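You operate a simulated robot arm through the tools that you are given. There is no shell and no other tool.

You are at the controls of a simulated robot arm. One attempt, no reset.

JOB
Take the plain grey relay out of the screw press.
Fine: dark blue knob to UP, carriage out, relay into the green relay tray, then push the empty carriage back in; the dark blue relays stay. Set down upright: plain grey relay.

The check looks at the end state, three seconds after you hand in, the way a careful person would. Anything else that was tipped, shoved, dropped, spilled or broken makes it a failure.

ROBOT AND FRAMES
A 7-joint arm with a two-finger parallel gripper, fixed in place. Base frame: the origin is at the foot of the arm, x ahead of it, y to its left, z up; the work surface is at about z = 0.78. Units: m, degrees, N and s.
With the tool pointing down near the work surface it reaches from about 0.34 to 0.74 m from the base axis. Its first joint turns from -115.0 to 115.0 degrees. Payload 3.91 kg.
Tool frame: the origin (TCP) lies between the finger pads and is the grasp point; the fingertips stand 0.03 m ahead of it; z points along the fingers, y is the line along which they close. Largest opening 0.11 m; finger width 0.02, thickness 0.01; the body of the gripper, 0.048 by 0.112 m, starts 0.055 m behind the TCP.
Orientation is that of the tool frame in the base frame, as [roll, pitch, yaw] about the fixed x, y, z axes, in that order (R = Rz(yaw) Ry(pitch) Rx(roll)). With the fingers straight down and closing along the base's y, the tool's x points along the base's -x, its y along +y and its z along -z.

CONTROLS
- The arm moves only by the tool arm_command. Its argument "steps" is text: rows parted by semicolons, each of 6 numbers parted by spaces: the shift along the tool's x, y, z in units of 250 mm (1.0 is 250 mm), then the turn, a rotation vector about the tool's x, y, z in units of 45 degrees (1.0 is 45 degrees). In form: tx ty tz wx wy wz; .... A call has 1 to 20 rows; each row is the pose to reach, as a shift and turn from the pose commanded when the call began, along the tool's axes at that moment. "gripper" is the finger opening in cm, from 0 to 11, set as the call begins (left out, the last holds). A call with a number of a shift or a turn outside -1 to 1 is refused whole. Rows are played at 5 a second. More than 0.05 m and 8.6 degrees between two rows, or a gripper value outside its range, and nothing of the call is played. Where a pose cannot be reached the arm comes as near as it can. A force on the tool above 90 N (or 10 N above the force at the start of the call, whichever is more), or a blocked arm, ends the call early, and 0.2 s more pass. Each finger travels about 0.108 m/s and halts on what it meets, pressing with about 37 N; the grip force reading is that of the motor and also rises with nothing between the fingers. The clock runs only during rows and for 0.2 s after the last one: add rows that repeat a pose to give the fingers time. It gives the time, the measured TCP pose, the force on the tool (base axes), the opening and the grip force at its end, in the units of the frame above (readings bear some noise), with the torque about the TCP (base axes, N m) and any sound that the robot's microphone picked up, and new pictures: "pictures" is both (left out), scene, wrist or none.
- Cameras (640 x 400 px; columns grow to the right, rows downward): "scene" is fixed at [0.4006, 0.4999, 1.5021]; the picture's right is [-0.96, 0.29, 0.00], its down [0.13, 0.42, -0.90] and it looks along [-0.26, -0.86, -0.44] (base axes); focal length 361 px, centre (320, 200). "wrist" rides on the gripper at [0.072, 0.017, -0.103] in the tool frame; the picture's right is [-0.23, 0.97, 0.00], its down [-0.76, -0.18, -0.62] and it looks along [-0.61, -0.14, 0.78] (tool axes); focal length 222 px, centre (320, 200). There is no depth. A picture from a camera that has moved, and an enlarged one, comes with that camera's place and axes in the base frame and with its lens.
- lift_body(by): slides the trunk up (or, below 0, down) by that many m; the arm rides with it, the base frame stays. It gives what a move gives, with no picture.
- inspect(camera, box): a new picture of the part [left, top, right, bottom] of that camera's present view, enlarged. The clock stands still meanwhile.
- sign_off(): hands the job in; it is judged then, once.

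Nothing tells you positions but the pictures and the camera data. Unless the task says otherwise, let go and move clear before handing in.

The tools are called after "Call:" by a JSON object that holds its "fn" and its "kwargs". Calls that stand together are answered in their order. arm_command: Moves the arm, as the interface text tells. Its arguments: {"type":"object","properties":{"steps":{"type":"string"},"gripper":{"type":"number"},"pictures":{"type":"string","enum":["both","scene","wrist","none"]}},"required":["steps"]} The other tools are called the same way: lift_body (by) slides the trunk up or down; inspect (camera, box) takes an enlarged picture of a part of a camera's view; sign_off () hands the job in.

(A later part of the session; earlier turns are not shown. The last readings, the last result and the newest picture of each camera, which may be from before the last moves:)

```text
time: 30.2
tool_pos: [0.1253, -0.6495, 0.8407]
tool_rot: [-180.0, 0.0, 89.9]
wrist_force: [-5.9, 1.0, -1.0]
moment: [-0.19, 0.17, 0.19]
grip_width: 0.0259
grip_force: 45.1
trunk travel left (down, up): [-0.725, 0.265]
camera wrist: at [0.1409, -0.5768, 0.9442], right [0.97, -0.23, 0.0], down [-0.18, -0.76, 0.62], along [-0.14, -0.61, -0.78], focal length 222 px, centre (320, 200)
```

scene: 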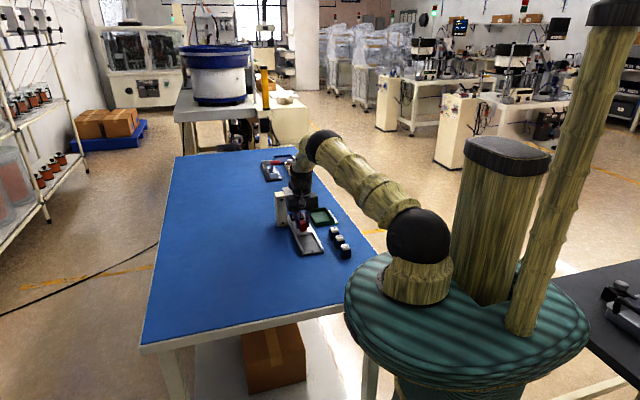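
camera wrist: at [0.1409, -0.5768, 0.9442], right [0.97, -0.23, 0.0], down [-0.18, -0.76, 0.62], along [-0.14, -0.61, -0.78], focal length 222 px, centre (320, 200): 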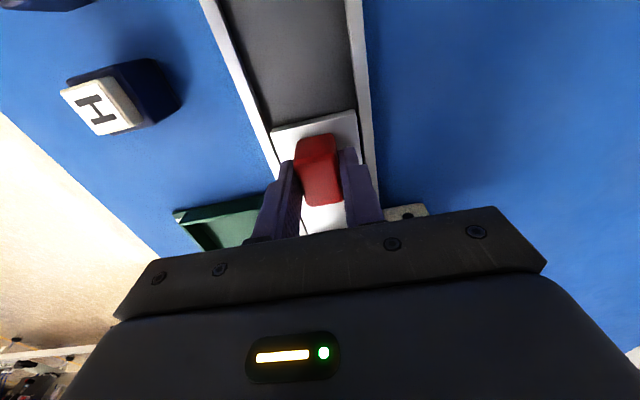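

The handle is gripped. I'll slowly pull the carriage out in +y.

Call:
{"fn": "arm_command", "kwargs": {"steps": "0.06 0 0 0 0 0; 0.12 0 0 0 0 0; 0.18 0 0 0 0 0; 0.24 0 0 0 0 0; 0.3 0 0 0 0 0; 0.36 0 0 0 0 0; 0.4 0 0 0 0 0; 0.4 0 0 0 0 0"}}

Call:
{"fn": "inspect", "kwargs": {"camera": "scene", "box": [260, 160, 350, 260]}}

```text
time: 32.0
tool_pos: [0.1248, -0.5476, 0.8406]
tool_rot: [-180.0, 0.1, 90.0]
wrist_force: [-16.4, -3.6, -2.7]
moment: [-0.79, 0.53, 0.07]
grip_width: 0.0258
grip_force: 44.7
trunk travel left (down, up): [-0.725, 0.265]
camera wrist: at [0.1408, -0.4766, 0.9442], right [0.97, -0.23, 0.0], down [-0.18, -0.76, 0.62], along [-0.14, -0.61, -0.78], focal length 222 px, centre (320, 200)
```

scene: 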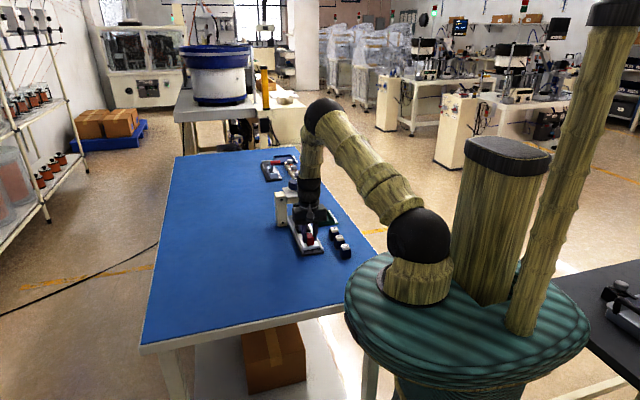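
wrist: 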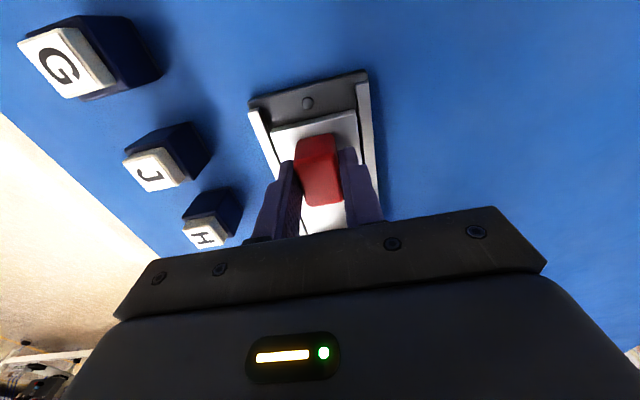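

```text
4.00 times, centred on (305, 210) of scene
camera zoom: at [0.4006, 0.4999, 1.5021], right [-0.96, 0.29, 0.0], down [0.13, 0.42, -0.9], along [-0.26, -0.86, -0.44], focal length 1444 px, centre (380, 160)
```

zoom: 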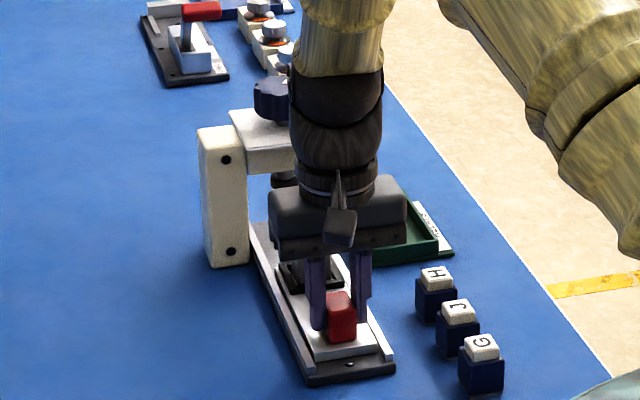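

The carriage came out 10 cm with the relay on it, which leaves the relay near y≈-0.64. I'll let go of the handle, rise, and look at the relay.

Call:
{"fn": "arm_command", "kwargs": {"steps": "0 0 0 0 0 0; 0 0 0 0 0 0; 0 0 0 0 0 0; 0 0 -0.15 0 0 0; 0 0 -0.3 0 0 0; 0.1 0 -0.45 0 0 0; 0.2 0 -0.6 0 0 0; 0.2 0 -0.6 0 0 0", "gripper": 4.5}}

Call:
{"fn": "inspect", "kwargs": {"camera": "wrist", "box": [210, 40, 430, 220]}}

Call:
{"fn": "inspect", "kwargs": {"camera": "scene", "box": [265, 185, 345, 260]}}

```text
time: 33.8
tool_pos: [0.1267, -0.499, 0.9911]
tool_rot: [179.9, -0.1, 90.0]
wrist_force: [-0.2, -0.3, -0.3]
moment: [-0.02, 0.0, 0.02]
grip_width: 0.0449
grip_force: 0.0
trunk travel left (down, up): [-0.725, 0.265]
camera wrist: at [0.1423, -0.4266, 1.0945], right [0.97, -0.23, 0.0], down [-0.18, -0.76, 0.62], along [-0.14, -0.61, -0.78], focal length 222 px, centre (320, 200)
```

scene: 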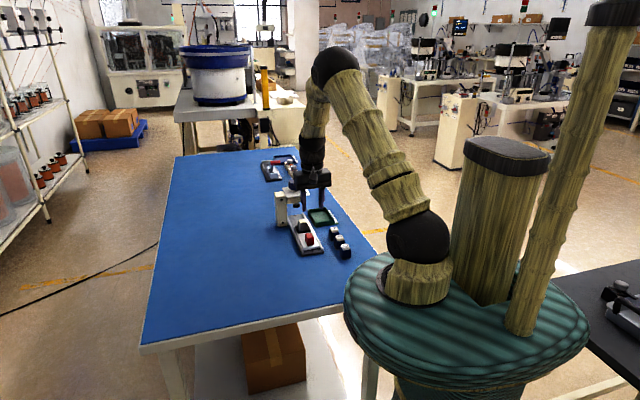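
wrist: 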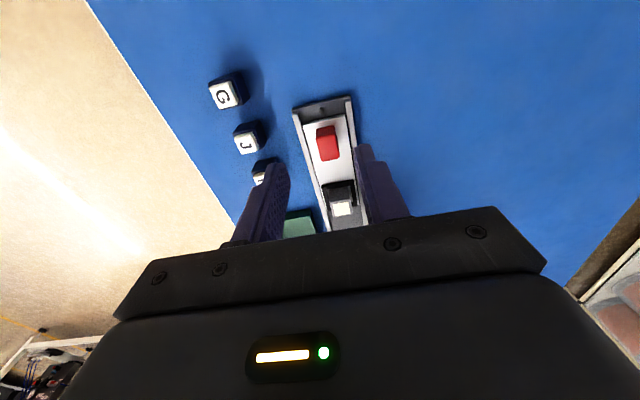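

```text
2.22 times, centred on (320, 130) of wrist
camera zoom: at [0.1423, -0.4266, 1.0945], right [0.97, -0.23, 0.0], down [-0.18, -0.76, 0.62], along [-0.14, -0.61, -0.78], focal length 494 px, centre (320, 356)
```

zoom: 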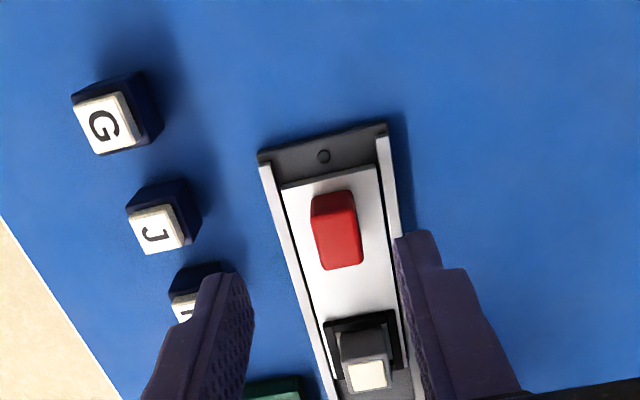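

```text
5.33 times, centred on (305, 222) of scene
camera zoom: at [0.4006, 0.4999, 1.5021], right [-0.96, 0.29, 0.0], down [0.13, 0.42, -0.9], along [-0.26, -0.86, -0.44], focal length 1926 px, centre (400, 80)
```

zoom: 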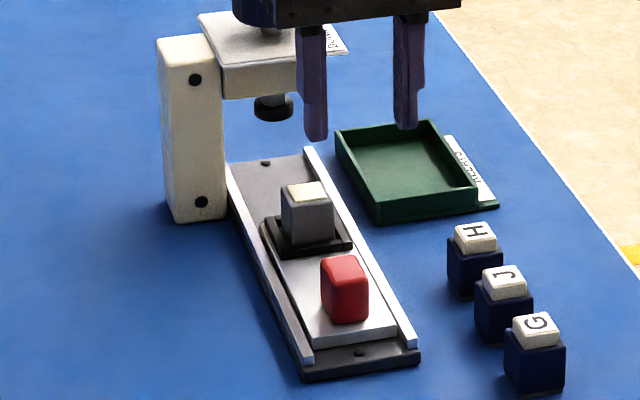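

The carriage is out, and the relay is a grey block with a plain white cap. Before picking I'll take a better-placed look to measure the relay and the tray.

Call:
{"fn": "arm_command", "kwargs": {"steps": "-0.04 -0.08 0 0 0 0; -0.08 -0.16 0 0 0 0; -0.12 -0.228 0 0 0 0; -0.12 -0.228 0 0 0 0", "gripper": 11}}

Call:
{"fn": "inspect", "kwargs": {"camera": "wrist", "box": [200, 60, 420, 230]}}

Call:
{"fn": "inspect", "kwargs": {"camera": "scene", "box": [265, 185, 345, 260]}}

```text
time: 34.8
tool_pos: [0.0693, -0.529, 0.9912]
tool_rot: [180.0, -0.1, 90.0]
wrist_force: [-0.2, 0.8, 0.5]
moment: [0.0, 0.0, -0.01]
grip_width: 0.1101
grip_force: 0.1
trunk travel left (down, up): [-0.725, 0.265]
camera wrist: at [0.0854, -0.4563, 1.0943], right [0.97, -0.23, 0.0], down [-0.18, -0.76, 0.62], along [-0.14, -0.61, -0.78], focal length 222 px, centre (320, 200)
```

scene: 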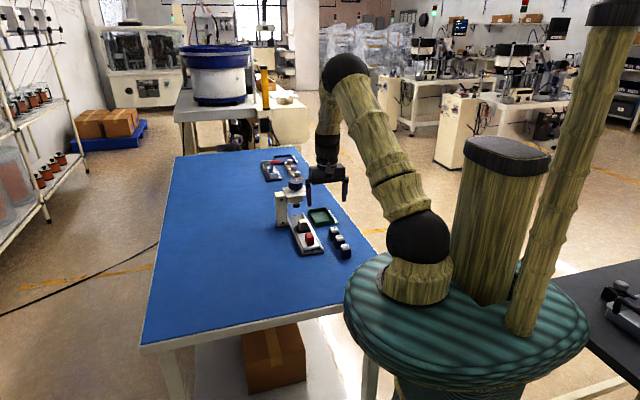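
wrist: 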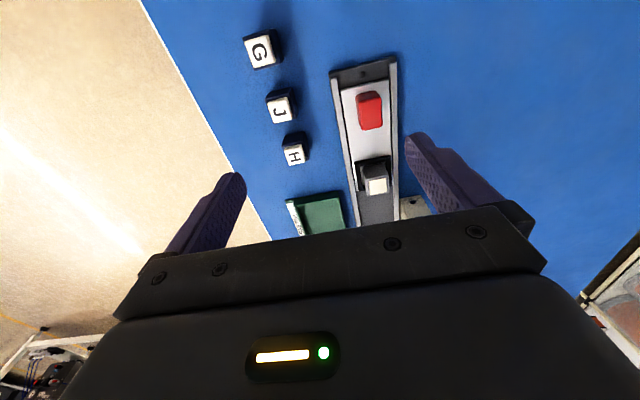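

```text
2.35 times, centred on (310, 145) of wrist
camera zoom: at [0.0854, -0.4563, 1.0943], right [0.97, -0.23, 0.0], down [-0.18, -0.76, 0.62], along [-0.14, -0.61, -0.78], focal length 523 px, centre (344, 329)
```

zoom: 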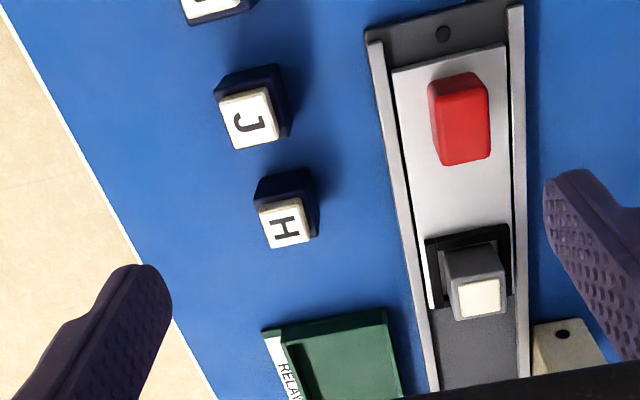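

```text
5.33 times, centred on (305, 222) of scene
camera zoom: at [0.4006, 0.4999, 1.5021], right [-0.96, 0.29, 0.0], down [0.13, 0.42, -0.9], along [-0.26, -0.86, -0.44], focal length 1926 px, centre (400, 80)
```

zoom: 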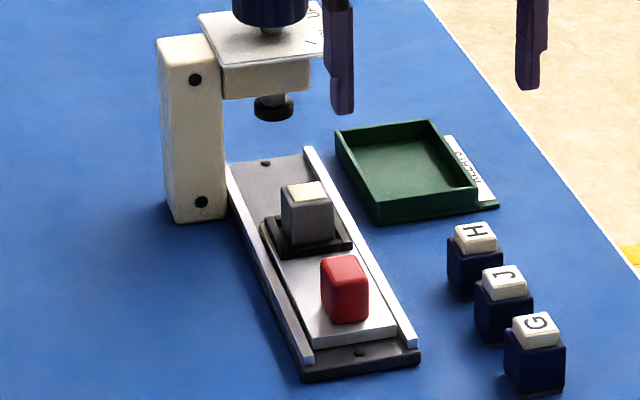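

The relay is at about (0.1245, -0.651) with its top at z≈0.838 and a body about 34 mm wide. The tray interior is roughly x -0.01 to 0.06, y -0.69 to -0.80. I'll re-tilt 25° (so the tray is in reach) and move above the relay.

Call:
{"fn": "arm_command", "kwargs": {"steps": "-0.122 0.055 0.06 0 -0.139 0; -0.244 0.11 0.12 0 -0.278 0; -0.366 0.166 0.18 0 -0.417 0; -0.488 0.221 0.24 0 -0.5556 0; -0.488 0.221 0.24 0 -0.5556 0", "gripper": 6}}

Call:
{"fn": "inspect", "kwargs": {"camera": "wrist", "box": [210, 0, 430, 150]}}

Call:
{"fn": "inspect", "kwargs": {"camera": "scene", "box": [265, 185, 345, 260]}}

```text
time: 36.0
tool_pos: [0.126, -0.6504, 0.9308]
tool_rot: [180.0, 25.0, 89.9]
wrist_force: [-0.5, -0.7, -0.6]
moment: [-0.02, -0.01, 0.01]
grip_width: 0.0599
grip_force: 0.2
trunk travel left (down, up): [-0.725, 0.265]
camera wrist: at [0.1413, -0.5409, 0.994], right [0.97, -0.21, 0.1], down [-0.18, -0.43, 0.89], along [-0.14, -0.88, -0.45], focal length 222 px, centre (320, 200)
```

scene: 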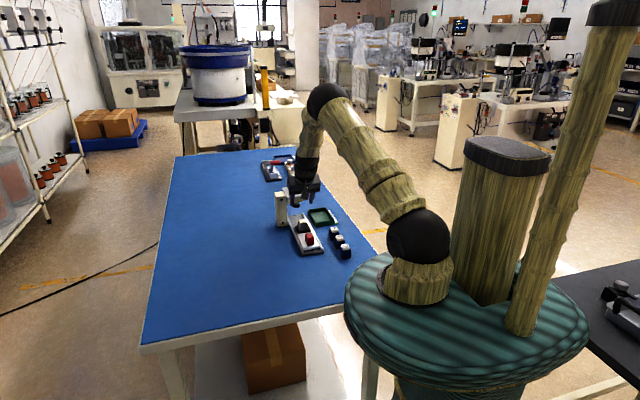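
wrist: 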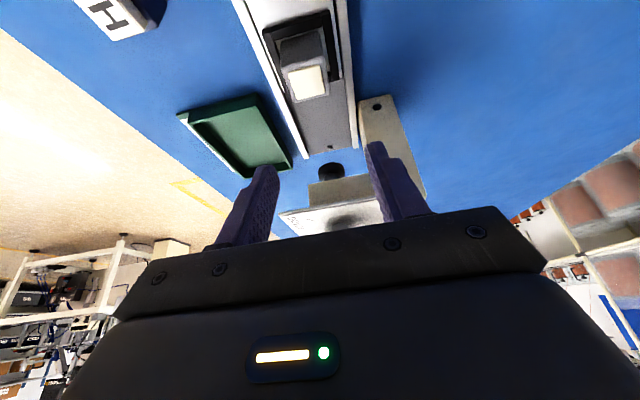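

```text
2.67 times, centred on (320, 75) of wrist
camera zoom: at [0.1413, -0.5409, 0.994], right [0.97, -0.21, 0.1], down [-0.18, -0.43, 0.89], along [-0.14, -0.88, -0.45], focal length 592 px, centre (320, 533)
```

zoom: 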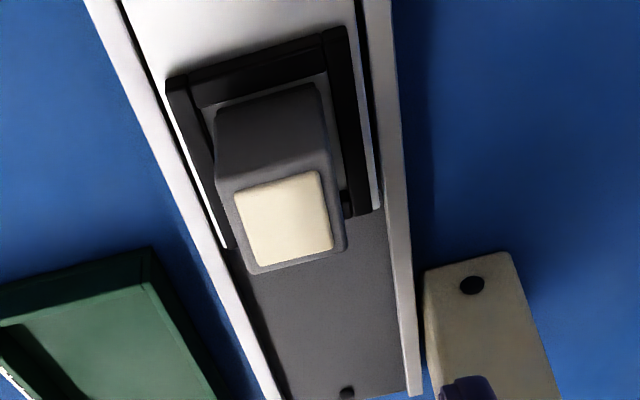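

```text
5.33 times, centred on (305, 222) of scene
camera zoom: at [0.4006, 0.4999, 1.5021], right [-0.96, 0.29, 0.0], down [0.13, 0.42, -0.9], along [-0.26, -0.86, -0.44], focal length 1926 px, centre (400, 80)
```

zoom: 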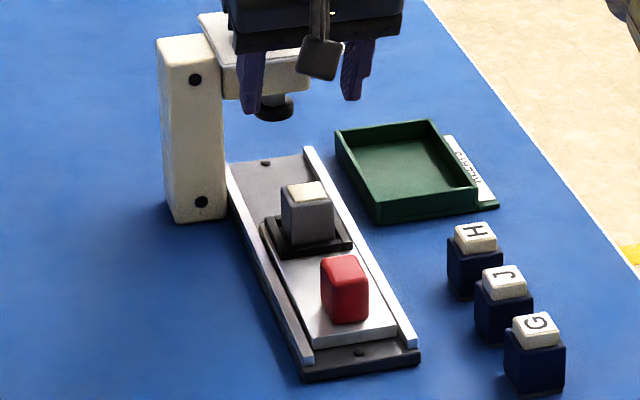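

The relay estimate agrees, at (0.125, -0.650). I'll descend around its body and stop above the nest frame.

Call:
{"fn": "arm_command", "kwargs": {"steps": "0.05 -0.005 0.08 0 0 0; 0.1 -0.005 0.17 0 0 0; 0.14 -0.005 0.245 0 0 0; 0.174 -0.005 0.307 0 0 0; 0.174 -0.005 0.307 0 0 0"}}

Call:
{"fn": "inspect", "kwargs": {"camera": "scene", "box": [275, 190, 335, 250]}}

Call:
{"fn": "inspect", "kwargs": {"camera": "wrist", "box": [210, 50, 430, 230]}}

```text
time: 37.2
tool_pos: [0.1238, -0.6445, 0.8423]
tool_rot: [-180.0, 25.1, 90.1]
wrist_force: [0.1, -0.1, -0.3]
moment: [-0.02, 0.03, 0.02]
grip_width: 0.06
grip_force: 0.0
trunk travel left (down, up): [-0.725, 0.265]
camera wrist: at [0.1393, -0.5345, 0.9052], right [0.97, -0.21, 0.1], down [-0.18, -0.43, 0.89], along [-0.14, -0.88, -0.45], focal length 222 px, centre (320, 200)
```

scene: 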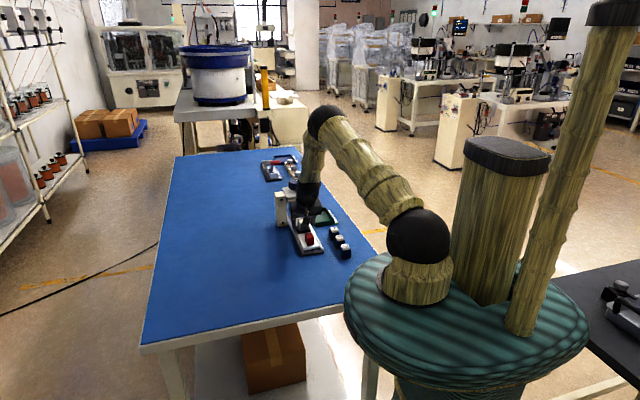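
wrist: 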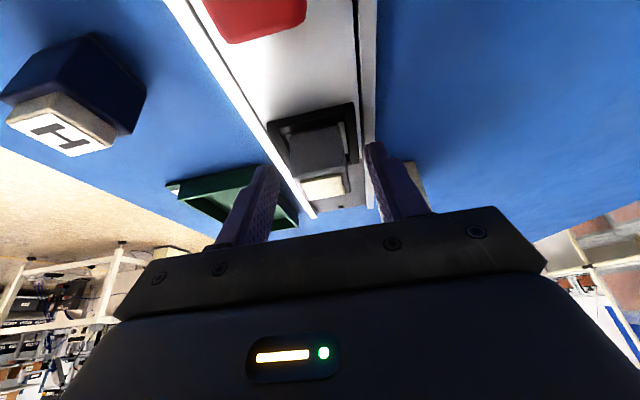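

```text
6.67 times, centred on (305, 220) of scene
camera zoom: at [0.4006, 0.4999, 1.5021], right [-0.96, 0.29, 0.0], down [0.13, 0.42, -0.9], along [-0.26, -0.86, -0.44], focal length 2407 px, centre (420, 67)
```

zoom: 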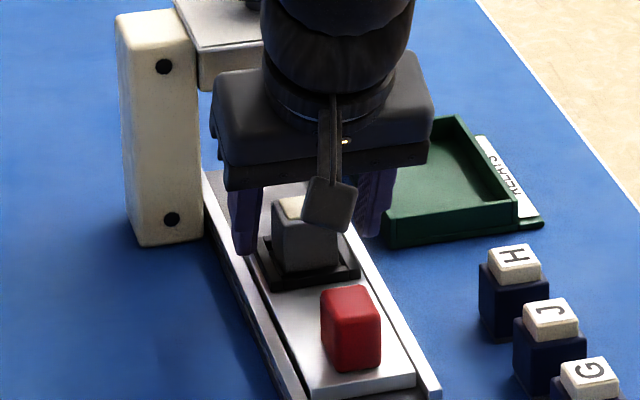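

```text
2.22 times, centred on (320, 140) of wrist
camera zoom: at [0.1393, -0.5345, 0.9052], right [0.97, -0.21, 0.1], down [-0.18, -0.43, 0.89], along [-0.14, -0.88, -0.45], focal length 494 px, centre (320, 333)
```

zoom: 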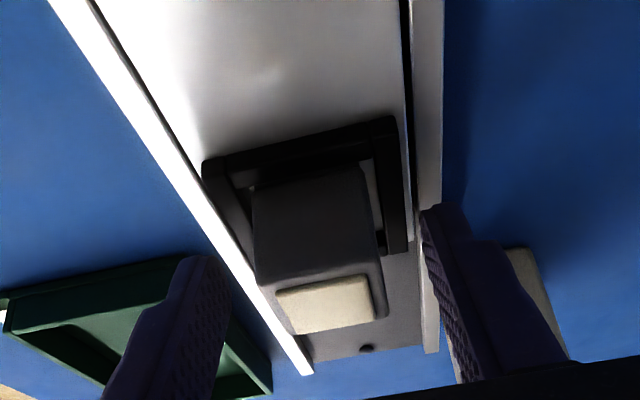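

The fingers straddle the relay body above the nest frame. I'll close now.

Call:
{"fn": "arm_command", "kwargs": {"steps": "0 0 0 0 0 0; 0 0 0 0 0 0; 0 0 0 0 0 0; 0 0 0 0 0 0", "gripper": 0, "pictures": "wrist"}}

Call:
{"fn": "inspect", "kwargs": {"camera": "wrist", "box": [210, 50, 430, 230]}}

```text
time: 38.2
tool_pos: [0.1236, -0.6435, 0.8428]
tool_rot: [-180.0, 25.0, 90.0]
wrist_force: [0.1, 0.0, 0.7]
moment: [0.04, 0.05, -0.01]
grip_width: 0.0308
grip_force: 37.0
trunk travel left (down, up): [-0.725, 0.265]
camera wrist: at [0.1394, -0.5345, 0.9054], right [0.97, -0.21, 0.1], down [-0.18, -0.43, 0.89], along [-0.14, -0.88, -0.45], focal length 222 px, centre (320, 200)
```

wrist: 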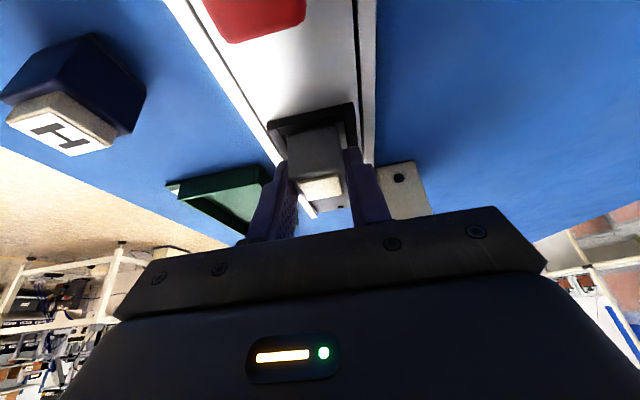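

```text
2.22 times, centred on (320, 140) of wrist
camera zoom: at [0.1394, -0.5345, 0.9054], right [0.97, -0.21, 0.1], down [-0.18, -0.43, 0.89], along [-0.14, -0.88, -0.45], focal length 494 px, centre (320, 333)
```

zoom: 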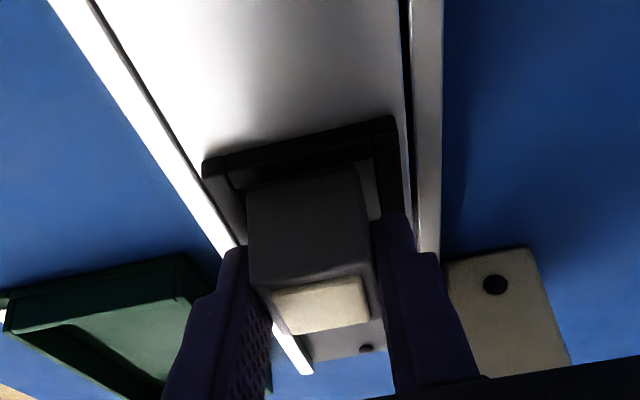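

Gripped at 3.1 cm. I'll lift it straight up 8 cm.

Call:
{"fn": "arm_command", "kwargs": {"steps": "-0.017 0 -0.036 0 0 0; -0.05 0 -0.109 0 0 0; -0.101 0 -0.217 0 0 0; -0.135 0 -0.29 0 0 0; -0.135 0 -0.29 0 0 0"}}

Call:
{"fn": "inspect", "kwargs": {"camera": "scene", "box": [265, 170, 345, 250]}}

Call:
{"fn": "inspect", "kwargs": {"camera": "wrist", "box": [160, 50, 400, 230]}}

```text
time: 39.4
tool_pos: [0.1236, -0.6433, 0.9234]
tool_rot: [180.0, 25.0, 89.9]
wrist_force: [-0.4, 0.1, -1.0]
moment: [0.0, -0.03, 0.02]
grip_width: 0.0309
grip_force: 36.7
trunk travel left (down, up): [-0.725, 0.265]
camera wrist: at [0.1395, -0.5344, 0.9858], right [0.97, -0.21, 0.1], down [-0.18, -0.43, 0.89], along [-0.14, -0.88, -0.45], focal length 222 px, centre (320, 200)
```

scene: 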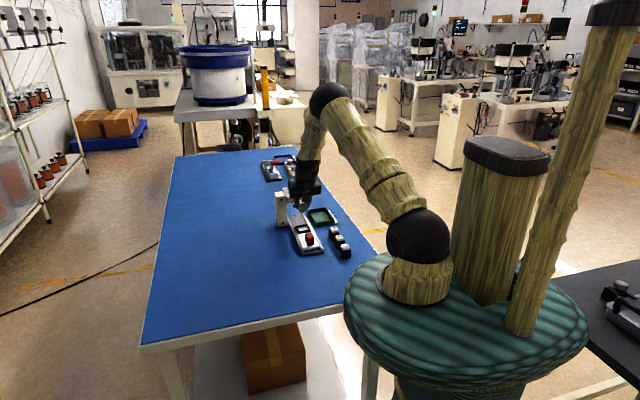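
wrist: 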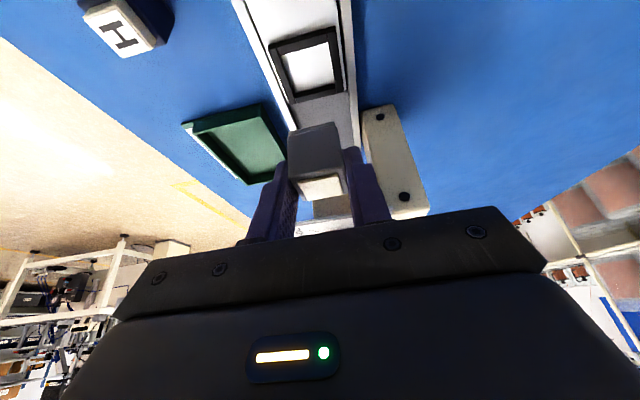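

```text
5.00 times, centred on (305, 210) of scene
camera zoom: at [0.4006, 0.4999, 1.5021], right [-0.96, 0.29, 0.0], down [0.13, 0.42, -0.9], along [-0.26, -0.86, -0.44], focal length 1805 px, centre (395, 150)
```

zoom: 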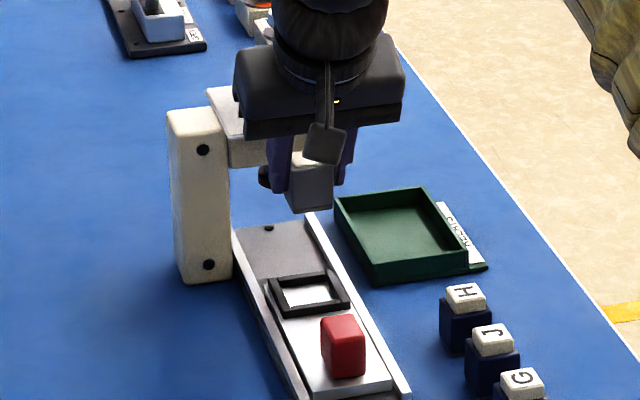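

```text
2.22 times, centred on (280, 140) of wrist
camera zoom: at [0.1395, -0.5344, 0.9858], right [0.97, -0.21, 0.1], down [-0.18, -0.43, 0.89], along [-0.14, -0.88, -0.45], focal length 494 px, centre (409, 333)
```

zoom: 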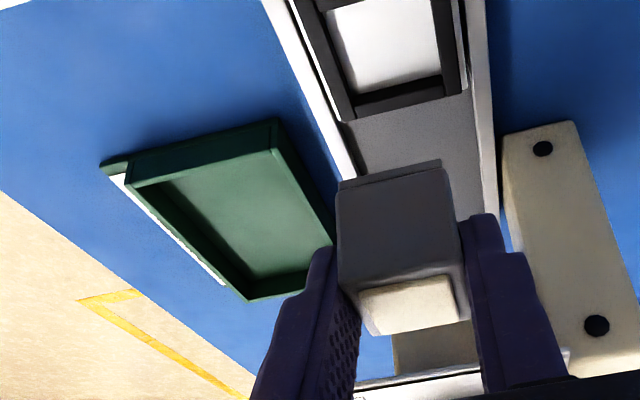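

The relay is held upright and the nest is empty. I'll carry it over in -x at height while yawing 25°, which keeps the gripper body clear of the press plate.

Call:
{"fn": "arm_command", "kwargs": {"steps": "-0.004 -0.103 -0.009 -0.0587 0 -0.1259; -0.008 -0.207 -0.018 -0.1174 0 -0.2518; -0.013 -0.31 -0.027 -0.1761 0 -0.3776; -0.017 -0.414 -0.036 -0.2348 0 -0.5035; -0.017 -0.414 -0.036 -0.2348 0 -0.5035"}}

```text
time: 40.6
tool_pos: [0.0218, -0.6443, 0.9335]
tool_rot: [-180.0, 25.1, 115.1]
wrist_force: [0.0, 0.0, 0.5]
moment: [-0.03, 0.02, -0.01]
grip_width: 0.0312
grip_force: 37.0
trunk travel left (down, up): [-0.725, 0.265]
camera wrist: at [-0.0115, -0.5381, 0.996], right [0.97, 0.23, 0.1], down [0.02, -0.46, 0.89], along [0.25, -0.86, -0.45], focal length 222 px, centre (320, 200)
```

scene: 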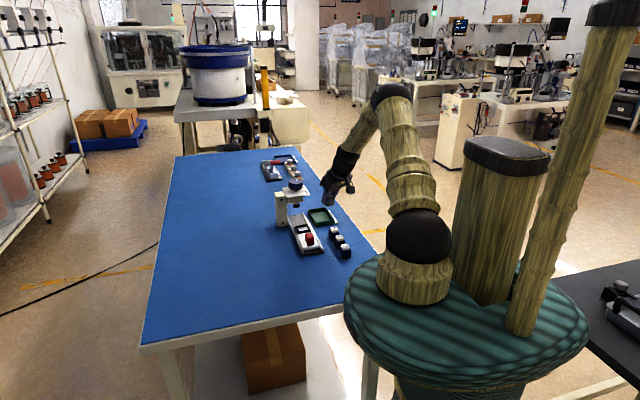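
wrist: 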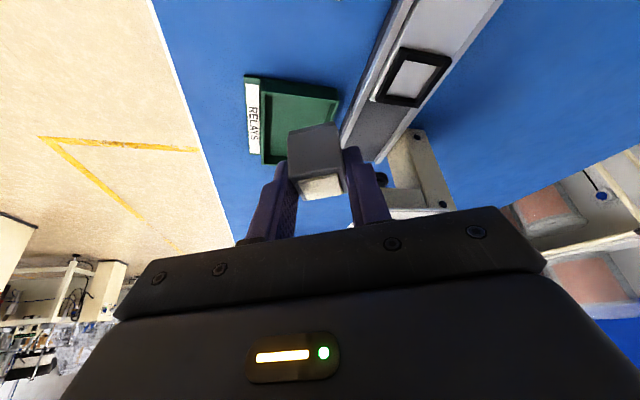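

Now I'll move out over the tray while staying high.

Call:
{"fn": "arm_command", "kwargs": {"steps": "-0.061 -0.044 0.078 0 0 0; -0.122 -0.087 0.155 0 0 0; -0.183 -0.131 0.233 0 0 0; -0.183 -0.131 0.233 0 0 0"}}

Call:
{"fn": "inspect", "kwargs": {"camera": "scene", "box": [275, 165, 355, 245]}}

Call:
{"fn": "inspect", "kwargs": {"camera": "wrist", "box": [190, 20, 430, 220]}}

```text
time: 41.6
tool_pos: [0.0186, -0.7178, 0.9006]
tool_rot: [-180.0, 25.1, 115.0]
wrist_force: [-0.5, 0.3, -0.5]
moment: [-0.02, -0.02, -0.05]
grip_width: 0.0313
grip_force: 37.3
trunk travel left (down, up): [-0.725, 0.265]
camera wrist: at [-0.0127, -0.6119, 0.9636], right [0.97, 0.22, 0.1], down [0.02, -0.46, 0.89], along [0.24, -0.86, -0.45], focal length 222 px, centre (320, 200)
```

scene: 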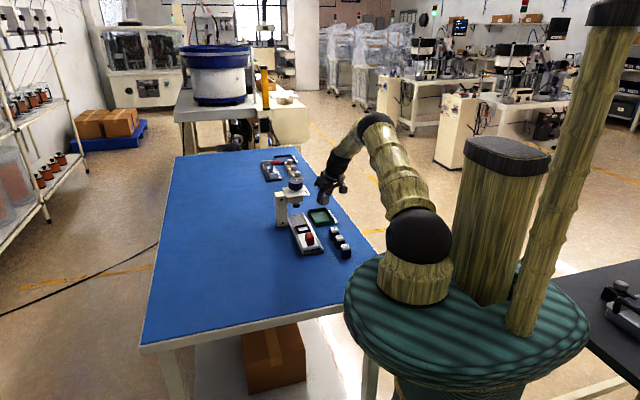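
wrist: 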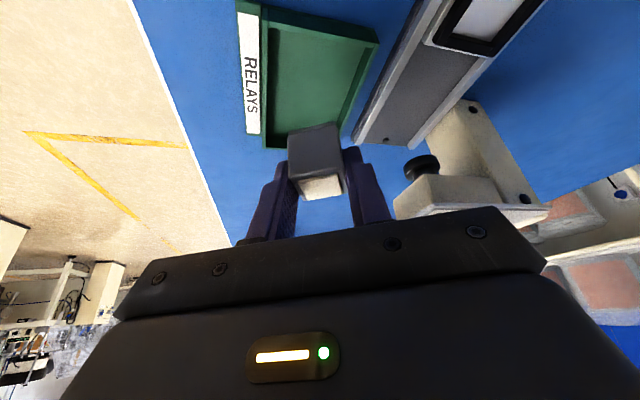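

```text
5.00 times, centred on (315, 205) of scene
camera zoom: at [0.4006, 0.4999, 1.5021], right [-0.96, 0.29, 0.0], down [0.13, 0.42, -0.9], along [-0.26, -0.86, -0.44], focal length 1805 px, centre (345, 175)
```

zoom: 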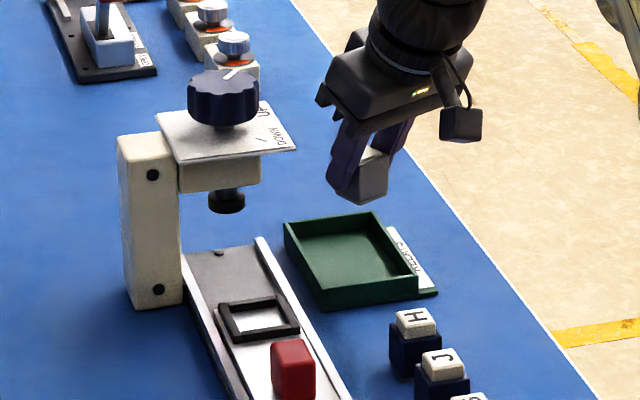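

```text
2.00 times, centred on (310, 120) of wrist
camera zoom: at [-0.0127, -0.6119, 0.9636], right [0.97, 0.22, 0.1], down [0.02, -0.46, 0.89], along [0.24, -0.86, -0.45], focal length 444 px, centre (340, 360)
```

zoom: 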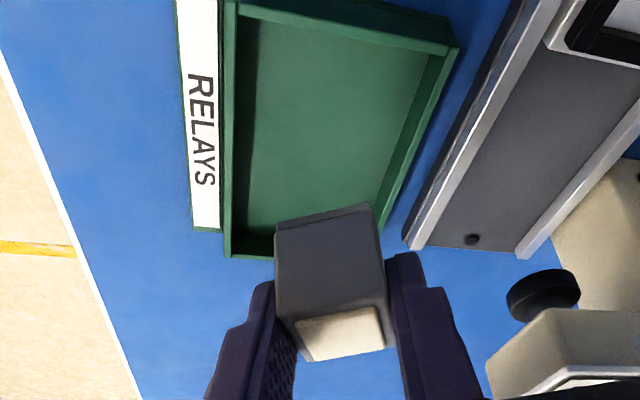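

The relay is positioned above the tray interior. I'll descend to just above the tray floor.

Call:
{"fn": "arm_command", "kwargs": {"steps": "0.03 0 0.064 0 0 0; 0.06 0 0.129 0 0 0; 0.09 0 0.193 0 0 0; 0.117 0 0.252 0 0 0; 0.117 0 0.252 0 0 0"}}

Call:
{"fn": "inspect", "kwargs": {"camera": "scene", "box": [285, 185, 345, 235]}}

Call:
{"fn": "inspect", "kwargs": {"camera": "wrist", "box": [190, 20, 430, 220]}}

```text
time: 42.8
tool_pos: [0.0186, -0.7186, 0.8304]
tool_rot: [180.0, 25.1, 114.9]
wrist_force: [-0.4, -0.5, 0.0]
moment: [0.01, -0.01, 0.0]
grip_width: 0.031
grip_force: 36.7
trunk travel left (down, up): [-0.725, 0.265]
camera wrist: at [-0.0131, -0.612, 0.8931], right [0.97, 0.22, 0.1], down [0.02, -0.46, 0.89], along [0.24, -0.86, -0.45], focal length 222 px, centre (320, 200)
```

scene: 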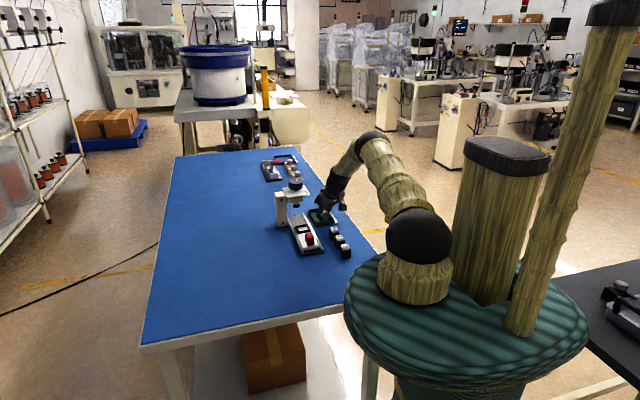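
wrist: 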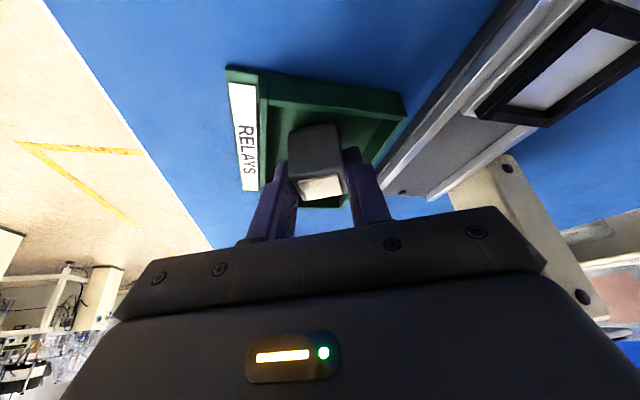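

```text
8.00 times, centred on (315, 210) of scene
camera zoom: at [0.4006, 0.4999, 1.5021], right [-0.96, 0.29, 0.0], down [0.13, 0.42, -0.9], along [-0.26, -0.86, -0.44], focal length 2888 px, centre (360, 120)
```

zoom: 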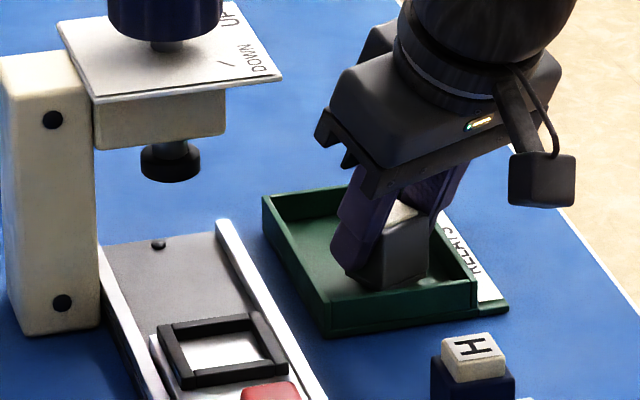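

```text
2.00 times, centred on (310, 120) of wrist
camera zoom: at [-0.0131, -0.612, 0.8931], right [0.97, 0.22, 0.1], down [0.02, -0.46, 0.89], along [0.24, -0.86, -0.45], focal length 444 px, centre (340, 360)
```

zoom: 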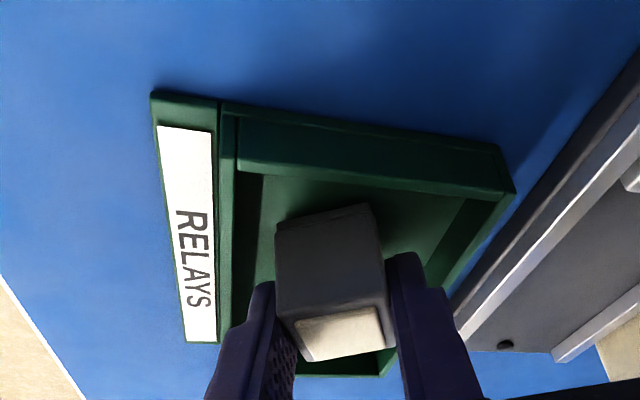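

It's inside the tray and close to the floor. I'll lower it in millimetre steps, watching the force.

Call:
{"fn": "arm_command", "kwargs": {"steps": "0.0025 0 0.0055 0 0 0; 0.005 0 0.011 0 0 0; 0.005 0 0.011 0 0 0", "pictures": "none"}}

Call:
{"fn": "arm_command", "kwargs": {"steps": "0.0017 0 0.0036 0 0 0; 0.0034 0 0.0072 0 0 0; 0.0034 0 0.0072 0 0 0", "pictures": "none"}}

```text
time: 43.6
tool_pos: [0.0186, -0.7174, 0.8263]
tool_rot: [180.0, 25.0, 115.0]
wrist_force: [-0.1, -0.6, -1.1]
moment: [0.0, 0.0, 0.01]
grip_width: 0.0314
grip_force: 36.8
trunk travel left (down, up): [-0.725, 0.265]
```

```text
time: 44.4
tool_pos: [0.0183, -0.719, 0.8262]
tool_rot: [-179.9, 25.2, 115.0]
wrist_force: [0.2, 0.3, 6.7]
moment: [0.01, -0.06, 0.01]
grip_width: 0.0312
grip_force: 37.0
trunk travel left (down, up): [-0.725, 0.265]
```

Contact, with 6.7 N upward, so the relay is on the tray floor. I'll open the fingers slightly.

Call:
{"fn": "arm_command", "kwargs": {"steps": "0 0 0 0 0 0; 0 0 0 0 0 0; 0 0 0 0 0 0", "gripper": 4.2}}

Call:
{"fn": "inspect", "kwargs": {"camera": "scene", "box": [285, 185, 345, 235]}}

Call:
{"fn": "inspect", "kwargs": {"camera": "wrist", "box": [190, 20, 430, 220]}}

```text
time: 45.2
tool_pos: [0.0193, -0.7172, 0.8245]
tool_rot: [180.0, 25.0, 115.0]
wrist_force: [-0.5, 0.1, -1.0]
moment: [0.01, -0.01, 0.0]
grip_width: 0.0419
grip_force: 0.0
trunk travel left (down, up): [-0.725, 0.265]
camera wrist: at [-0.0135, -0.6117, 0.8879], right [0.97, 0.22, 0.1], down [0.02, -0.46, 0.89], along [0.24, -0.86, -0.45], focal length 222 px, centre (320, 200)
```

scene: 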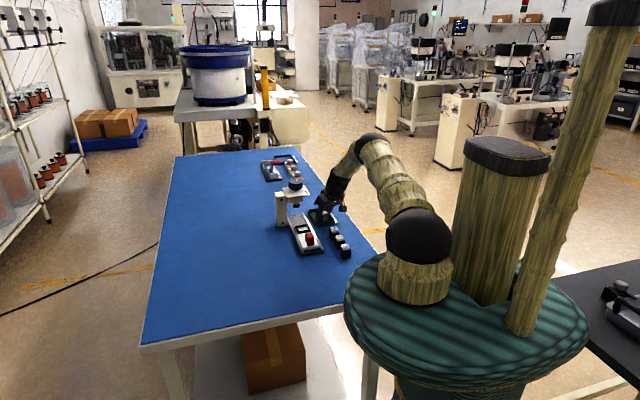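
wrist: 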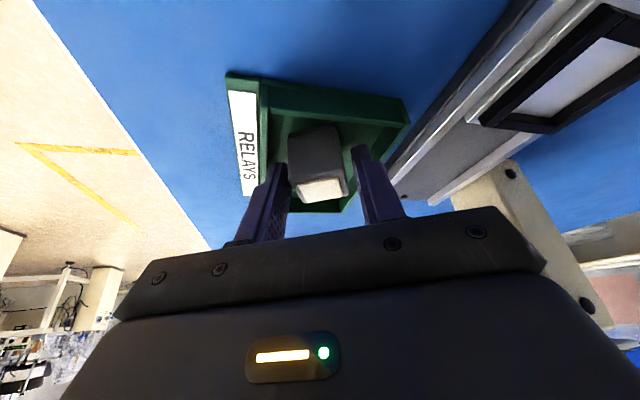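

```text
8.00 times, centred on (315, 210) of scene
camera zoom: at [0.4006, 0.4999, 1.5021], right [-0.96, 0.29, 0.0], down [0.13, 0.42, -0.9], along [-0.26, -0.86, -0.44], focal length 2888 px, centre (360, 120)
```

zoom: 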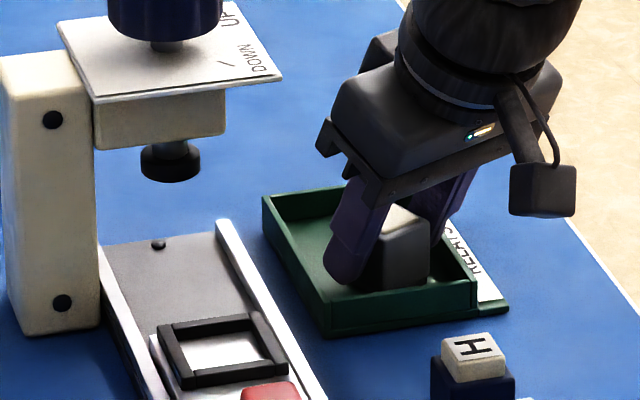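

```text
2.00 times, centred on (310, 120) of wrist
camera zoom: at [-0.0135, -0.6117, 0.8879], right [0.97, 0.22, 0.1], down [0.02, -0.46, 0.89], along [0.24, -0.86, -0.45], focal length 444 px, centre (340, 360)
```

zoom: 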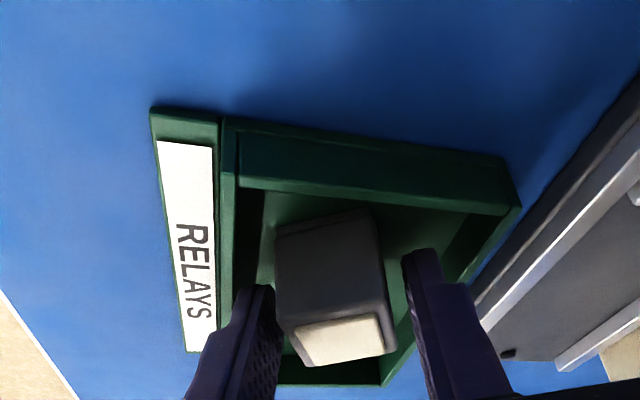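

The relay stands free in the tray. I'll retract straight up.

Call:
{"fn": "arm_command", "kwargs": {"steps": "-0.017 0 -0.036 0 0 0; -0.05 0 -0.109 0 0 0; -0.084 0 -0.181 0 0 0; -0.118 0 -0.254 0 0 0; -0.152 0 -0.326 0 0 0; -0.152 0 -0.326 0 0 0"}}

Call:
{"fn": "inspect", "kwargs": {"camera": "scene", "box": [275, 180, 345, 250]}}

Call:
{"fn": "inspect", "kwargs": {"camera": "wrist", "box": [190, 0, 430, 200]}}

```text
time: 46.6
tool_pos: [0.0172, -0.7183, 0.9148]
tool_rot: [179.9, 25.0, 115.1]
wrist_force: [-0.7, -0.3, -0.9]
moment: [0.0, -0.01, 0.01]
grip_width: 0.042
grip_force: 0.0
trunk travel left (down, up): [-0.725, 0.265]
camera wrist: at [-0.0139, -0.6118, 0.9778], right [0.97, 0.22, 0.1], down [0.02, -0.46, 0.89], along [0.24, -0.86, -0.45], focal length 222 px, centre (320, 200)
```

scene: 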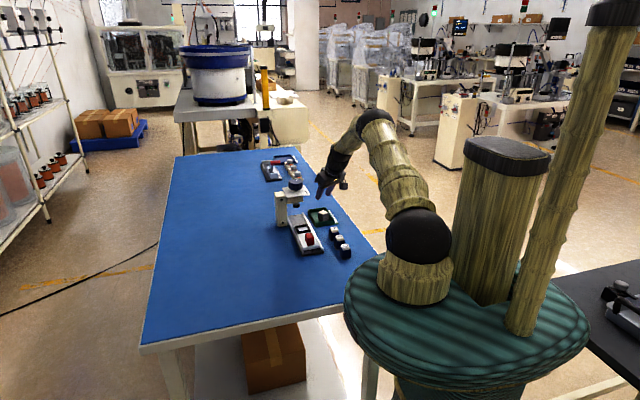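
wrist: 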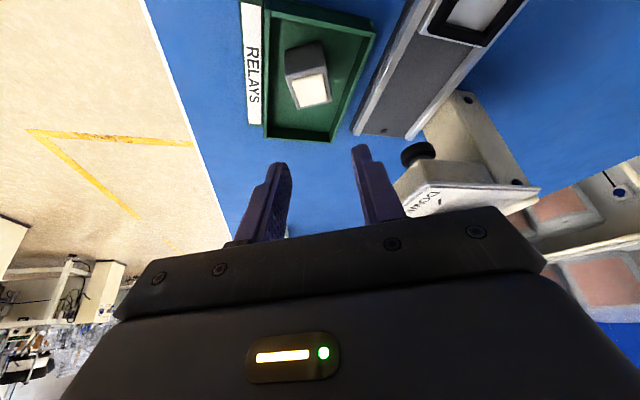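

```text
5.71 times, centred on (310, 215) of scene
camera zoom: at [0.4006, 0.4999, 1.5021], right [-0.96, 0.29, 0.0], down [0.13, 0.42, -0.9], along [-0.26, -0.86, -0.44], focal length 2063 px, centre (377, 114)
```

zoom: 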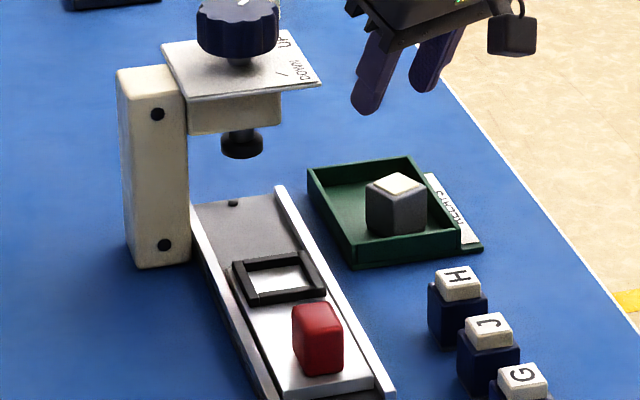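

```text
2.00 times, centred on (310, 100) of wrist
camera zoom: at [-0.0139, -0.6118, 0.9778], right [0.97, 0.22, 0.1], down [0.02, -0.46, 0.89], along [0.24, -0.86, -0.45], focal length 444 px, centre (340, 400)
```

zoom: 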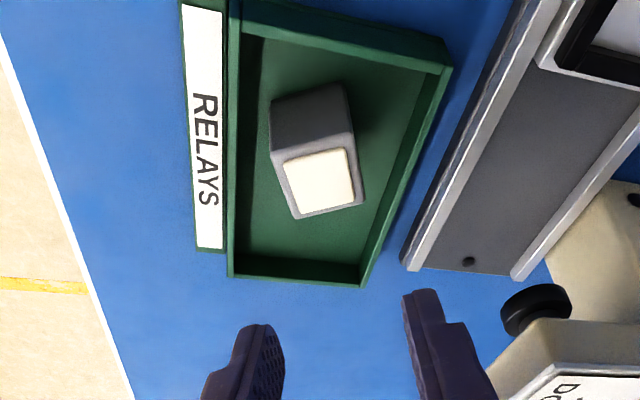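

The relay stands upright in the tray. Now I'll go back to the red handle: retreat first, undo the yaw, then the tilt.

Call:
{"fn": "arm_command", "kwargs": {"steps": "0.065 0.051 -0.119 0.0587 0 0.1259; 0.13 0.102 -0.237 0.1174 0 0.2518; 0.194 0.152 -0.356 0.1761 0 0.3776; 0.259 0.203 -0.474 0.2348 0 0.5035; 0.259 0.203 -0.474 0.2348 0 0.5035", "pictures": "none"}}

Call:
{"fn": "arm_command", "kwargs": {"steps": "0 0.1 0 0 0.14 0; 0 0.2 0 0 0.28 0; 0 0.3 0 0 0.42 0; 0 0.42 0 0 0.5556 0; 0 0.42 0 0 0.5556 0"}}

```text
time: 47.8
tool_pos: [0.02, -0.5992, 0.994]
tool_rot: [-179.9, 25.0, 89.9]
wrist_force: [0.0, -0.2, -0.3]
moment: [-0.02, 0.01, 0.02]
grip_width: 0.042
grip_force: 0.1
trunk travel left (down, up): [-0.725, 0.265]
```

```text
time: 49.0
tool_pos: [0.1233, -0.5987, 0.9955]
tool_rot: [-180.0, -0.1, 89.9]
wrist_force: [-0.1, 0.2, -0.4]
moment: [-0.04, -0.01, -0.01]
grip_width: 0.0419
grip_force: 0.0
trunk travel left (down, up): [-0.725, 0.265]
camera wrist: at [0.1393, -0.5261, 1.0987], right [0.97, -0.23, 0.0], down [-0.18, -0.76, 0.62], along [-0.14, -0.61, -0.78], focal length 222 px, centre (320, 200)
```

scene: 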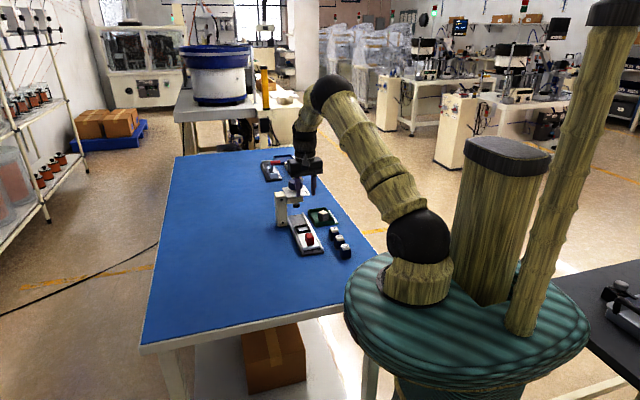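
wrist: 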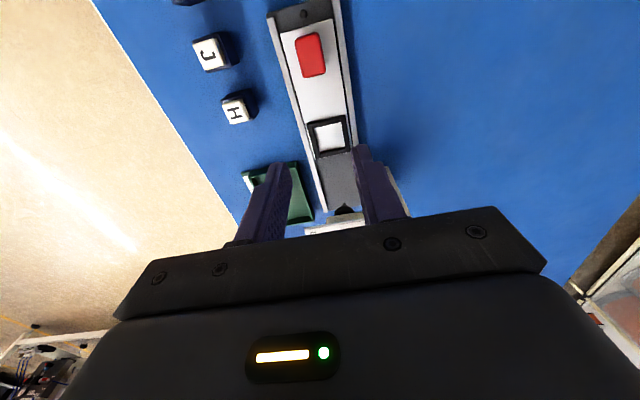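

The handle is at about (0.1255, -0.55). I'll move over it and descend with a 4.5 cm opening.

Call:
{"fn": "arm_command", "kwargs": {"steps": "0.1 0.004 0.08 0 0 0; 0.2 0.008 0.16 0 0 0; 0.2 0.008 0.3 0 0 0; 0.2 0.008 0.42 0 0 0; 0.2 0.008 0.5 0 0 0; 0.2 0.008 0.5 0 0 0", "gripper": 4.5}}

Call:
{"fn": "inspect", "kwargs": {"camera": "wrist", "box": [210, 50, 430, 230]}}

```text
time: 50.4
tool_pos: [0.1258, -0.5482, 0.8698]
tool_rot: [-180.0, -0.1, 89.9]
wrist_force: [-0.2, -0.9, 0.0]
moment: [0.02, -0.01, 0.03]
grip_width: 0.045
grip_force: 0.1
trunk travel left (down, up): [-0.725, 0.265]
camera wrist: at [0.1414, -0.4754, 0.9729], right [0.97, -0.23, 0.0], down [-0.18, -0.76, 0.62], along [-0.14, -0.61, -0.78], focal length 222 px, centre (320, 200)
```

scene: 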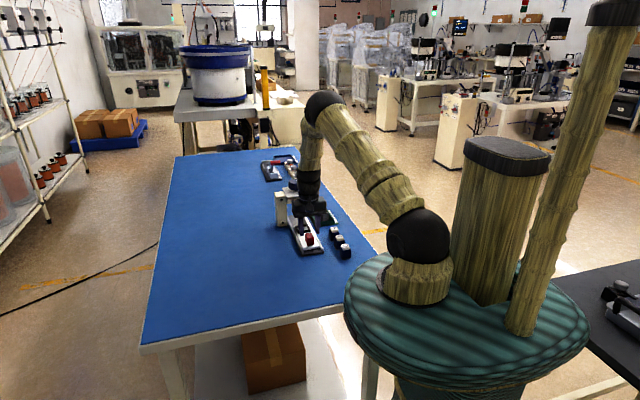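
wrist: 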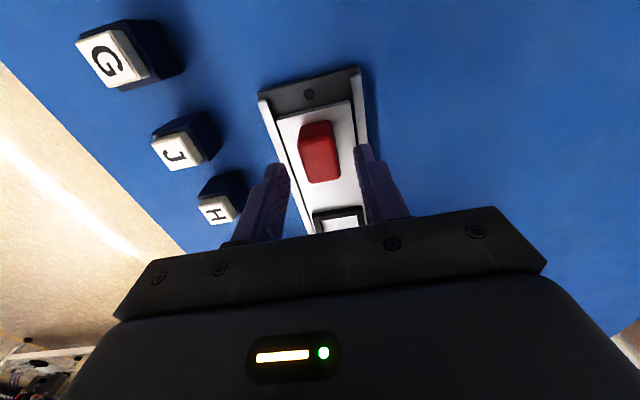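

```text
2.22 times, centred on (320, 140) of wrist
camera zoom: at [0.1414, -0.4754, 0.9729], right [0.97, -0.23, 0.0], down [-0.18, -0.76, 0.62], along [-0.14, -0.61, -0.78], focal length 494 px, centre (320, 333)
```

zoom: 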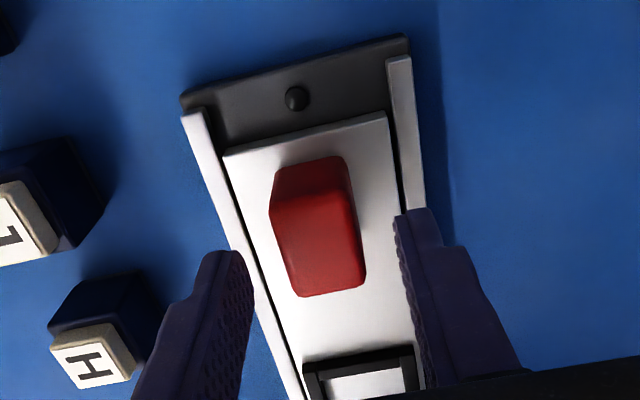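

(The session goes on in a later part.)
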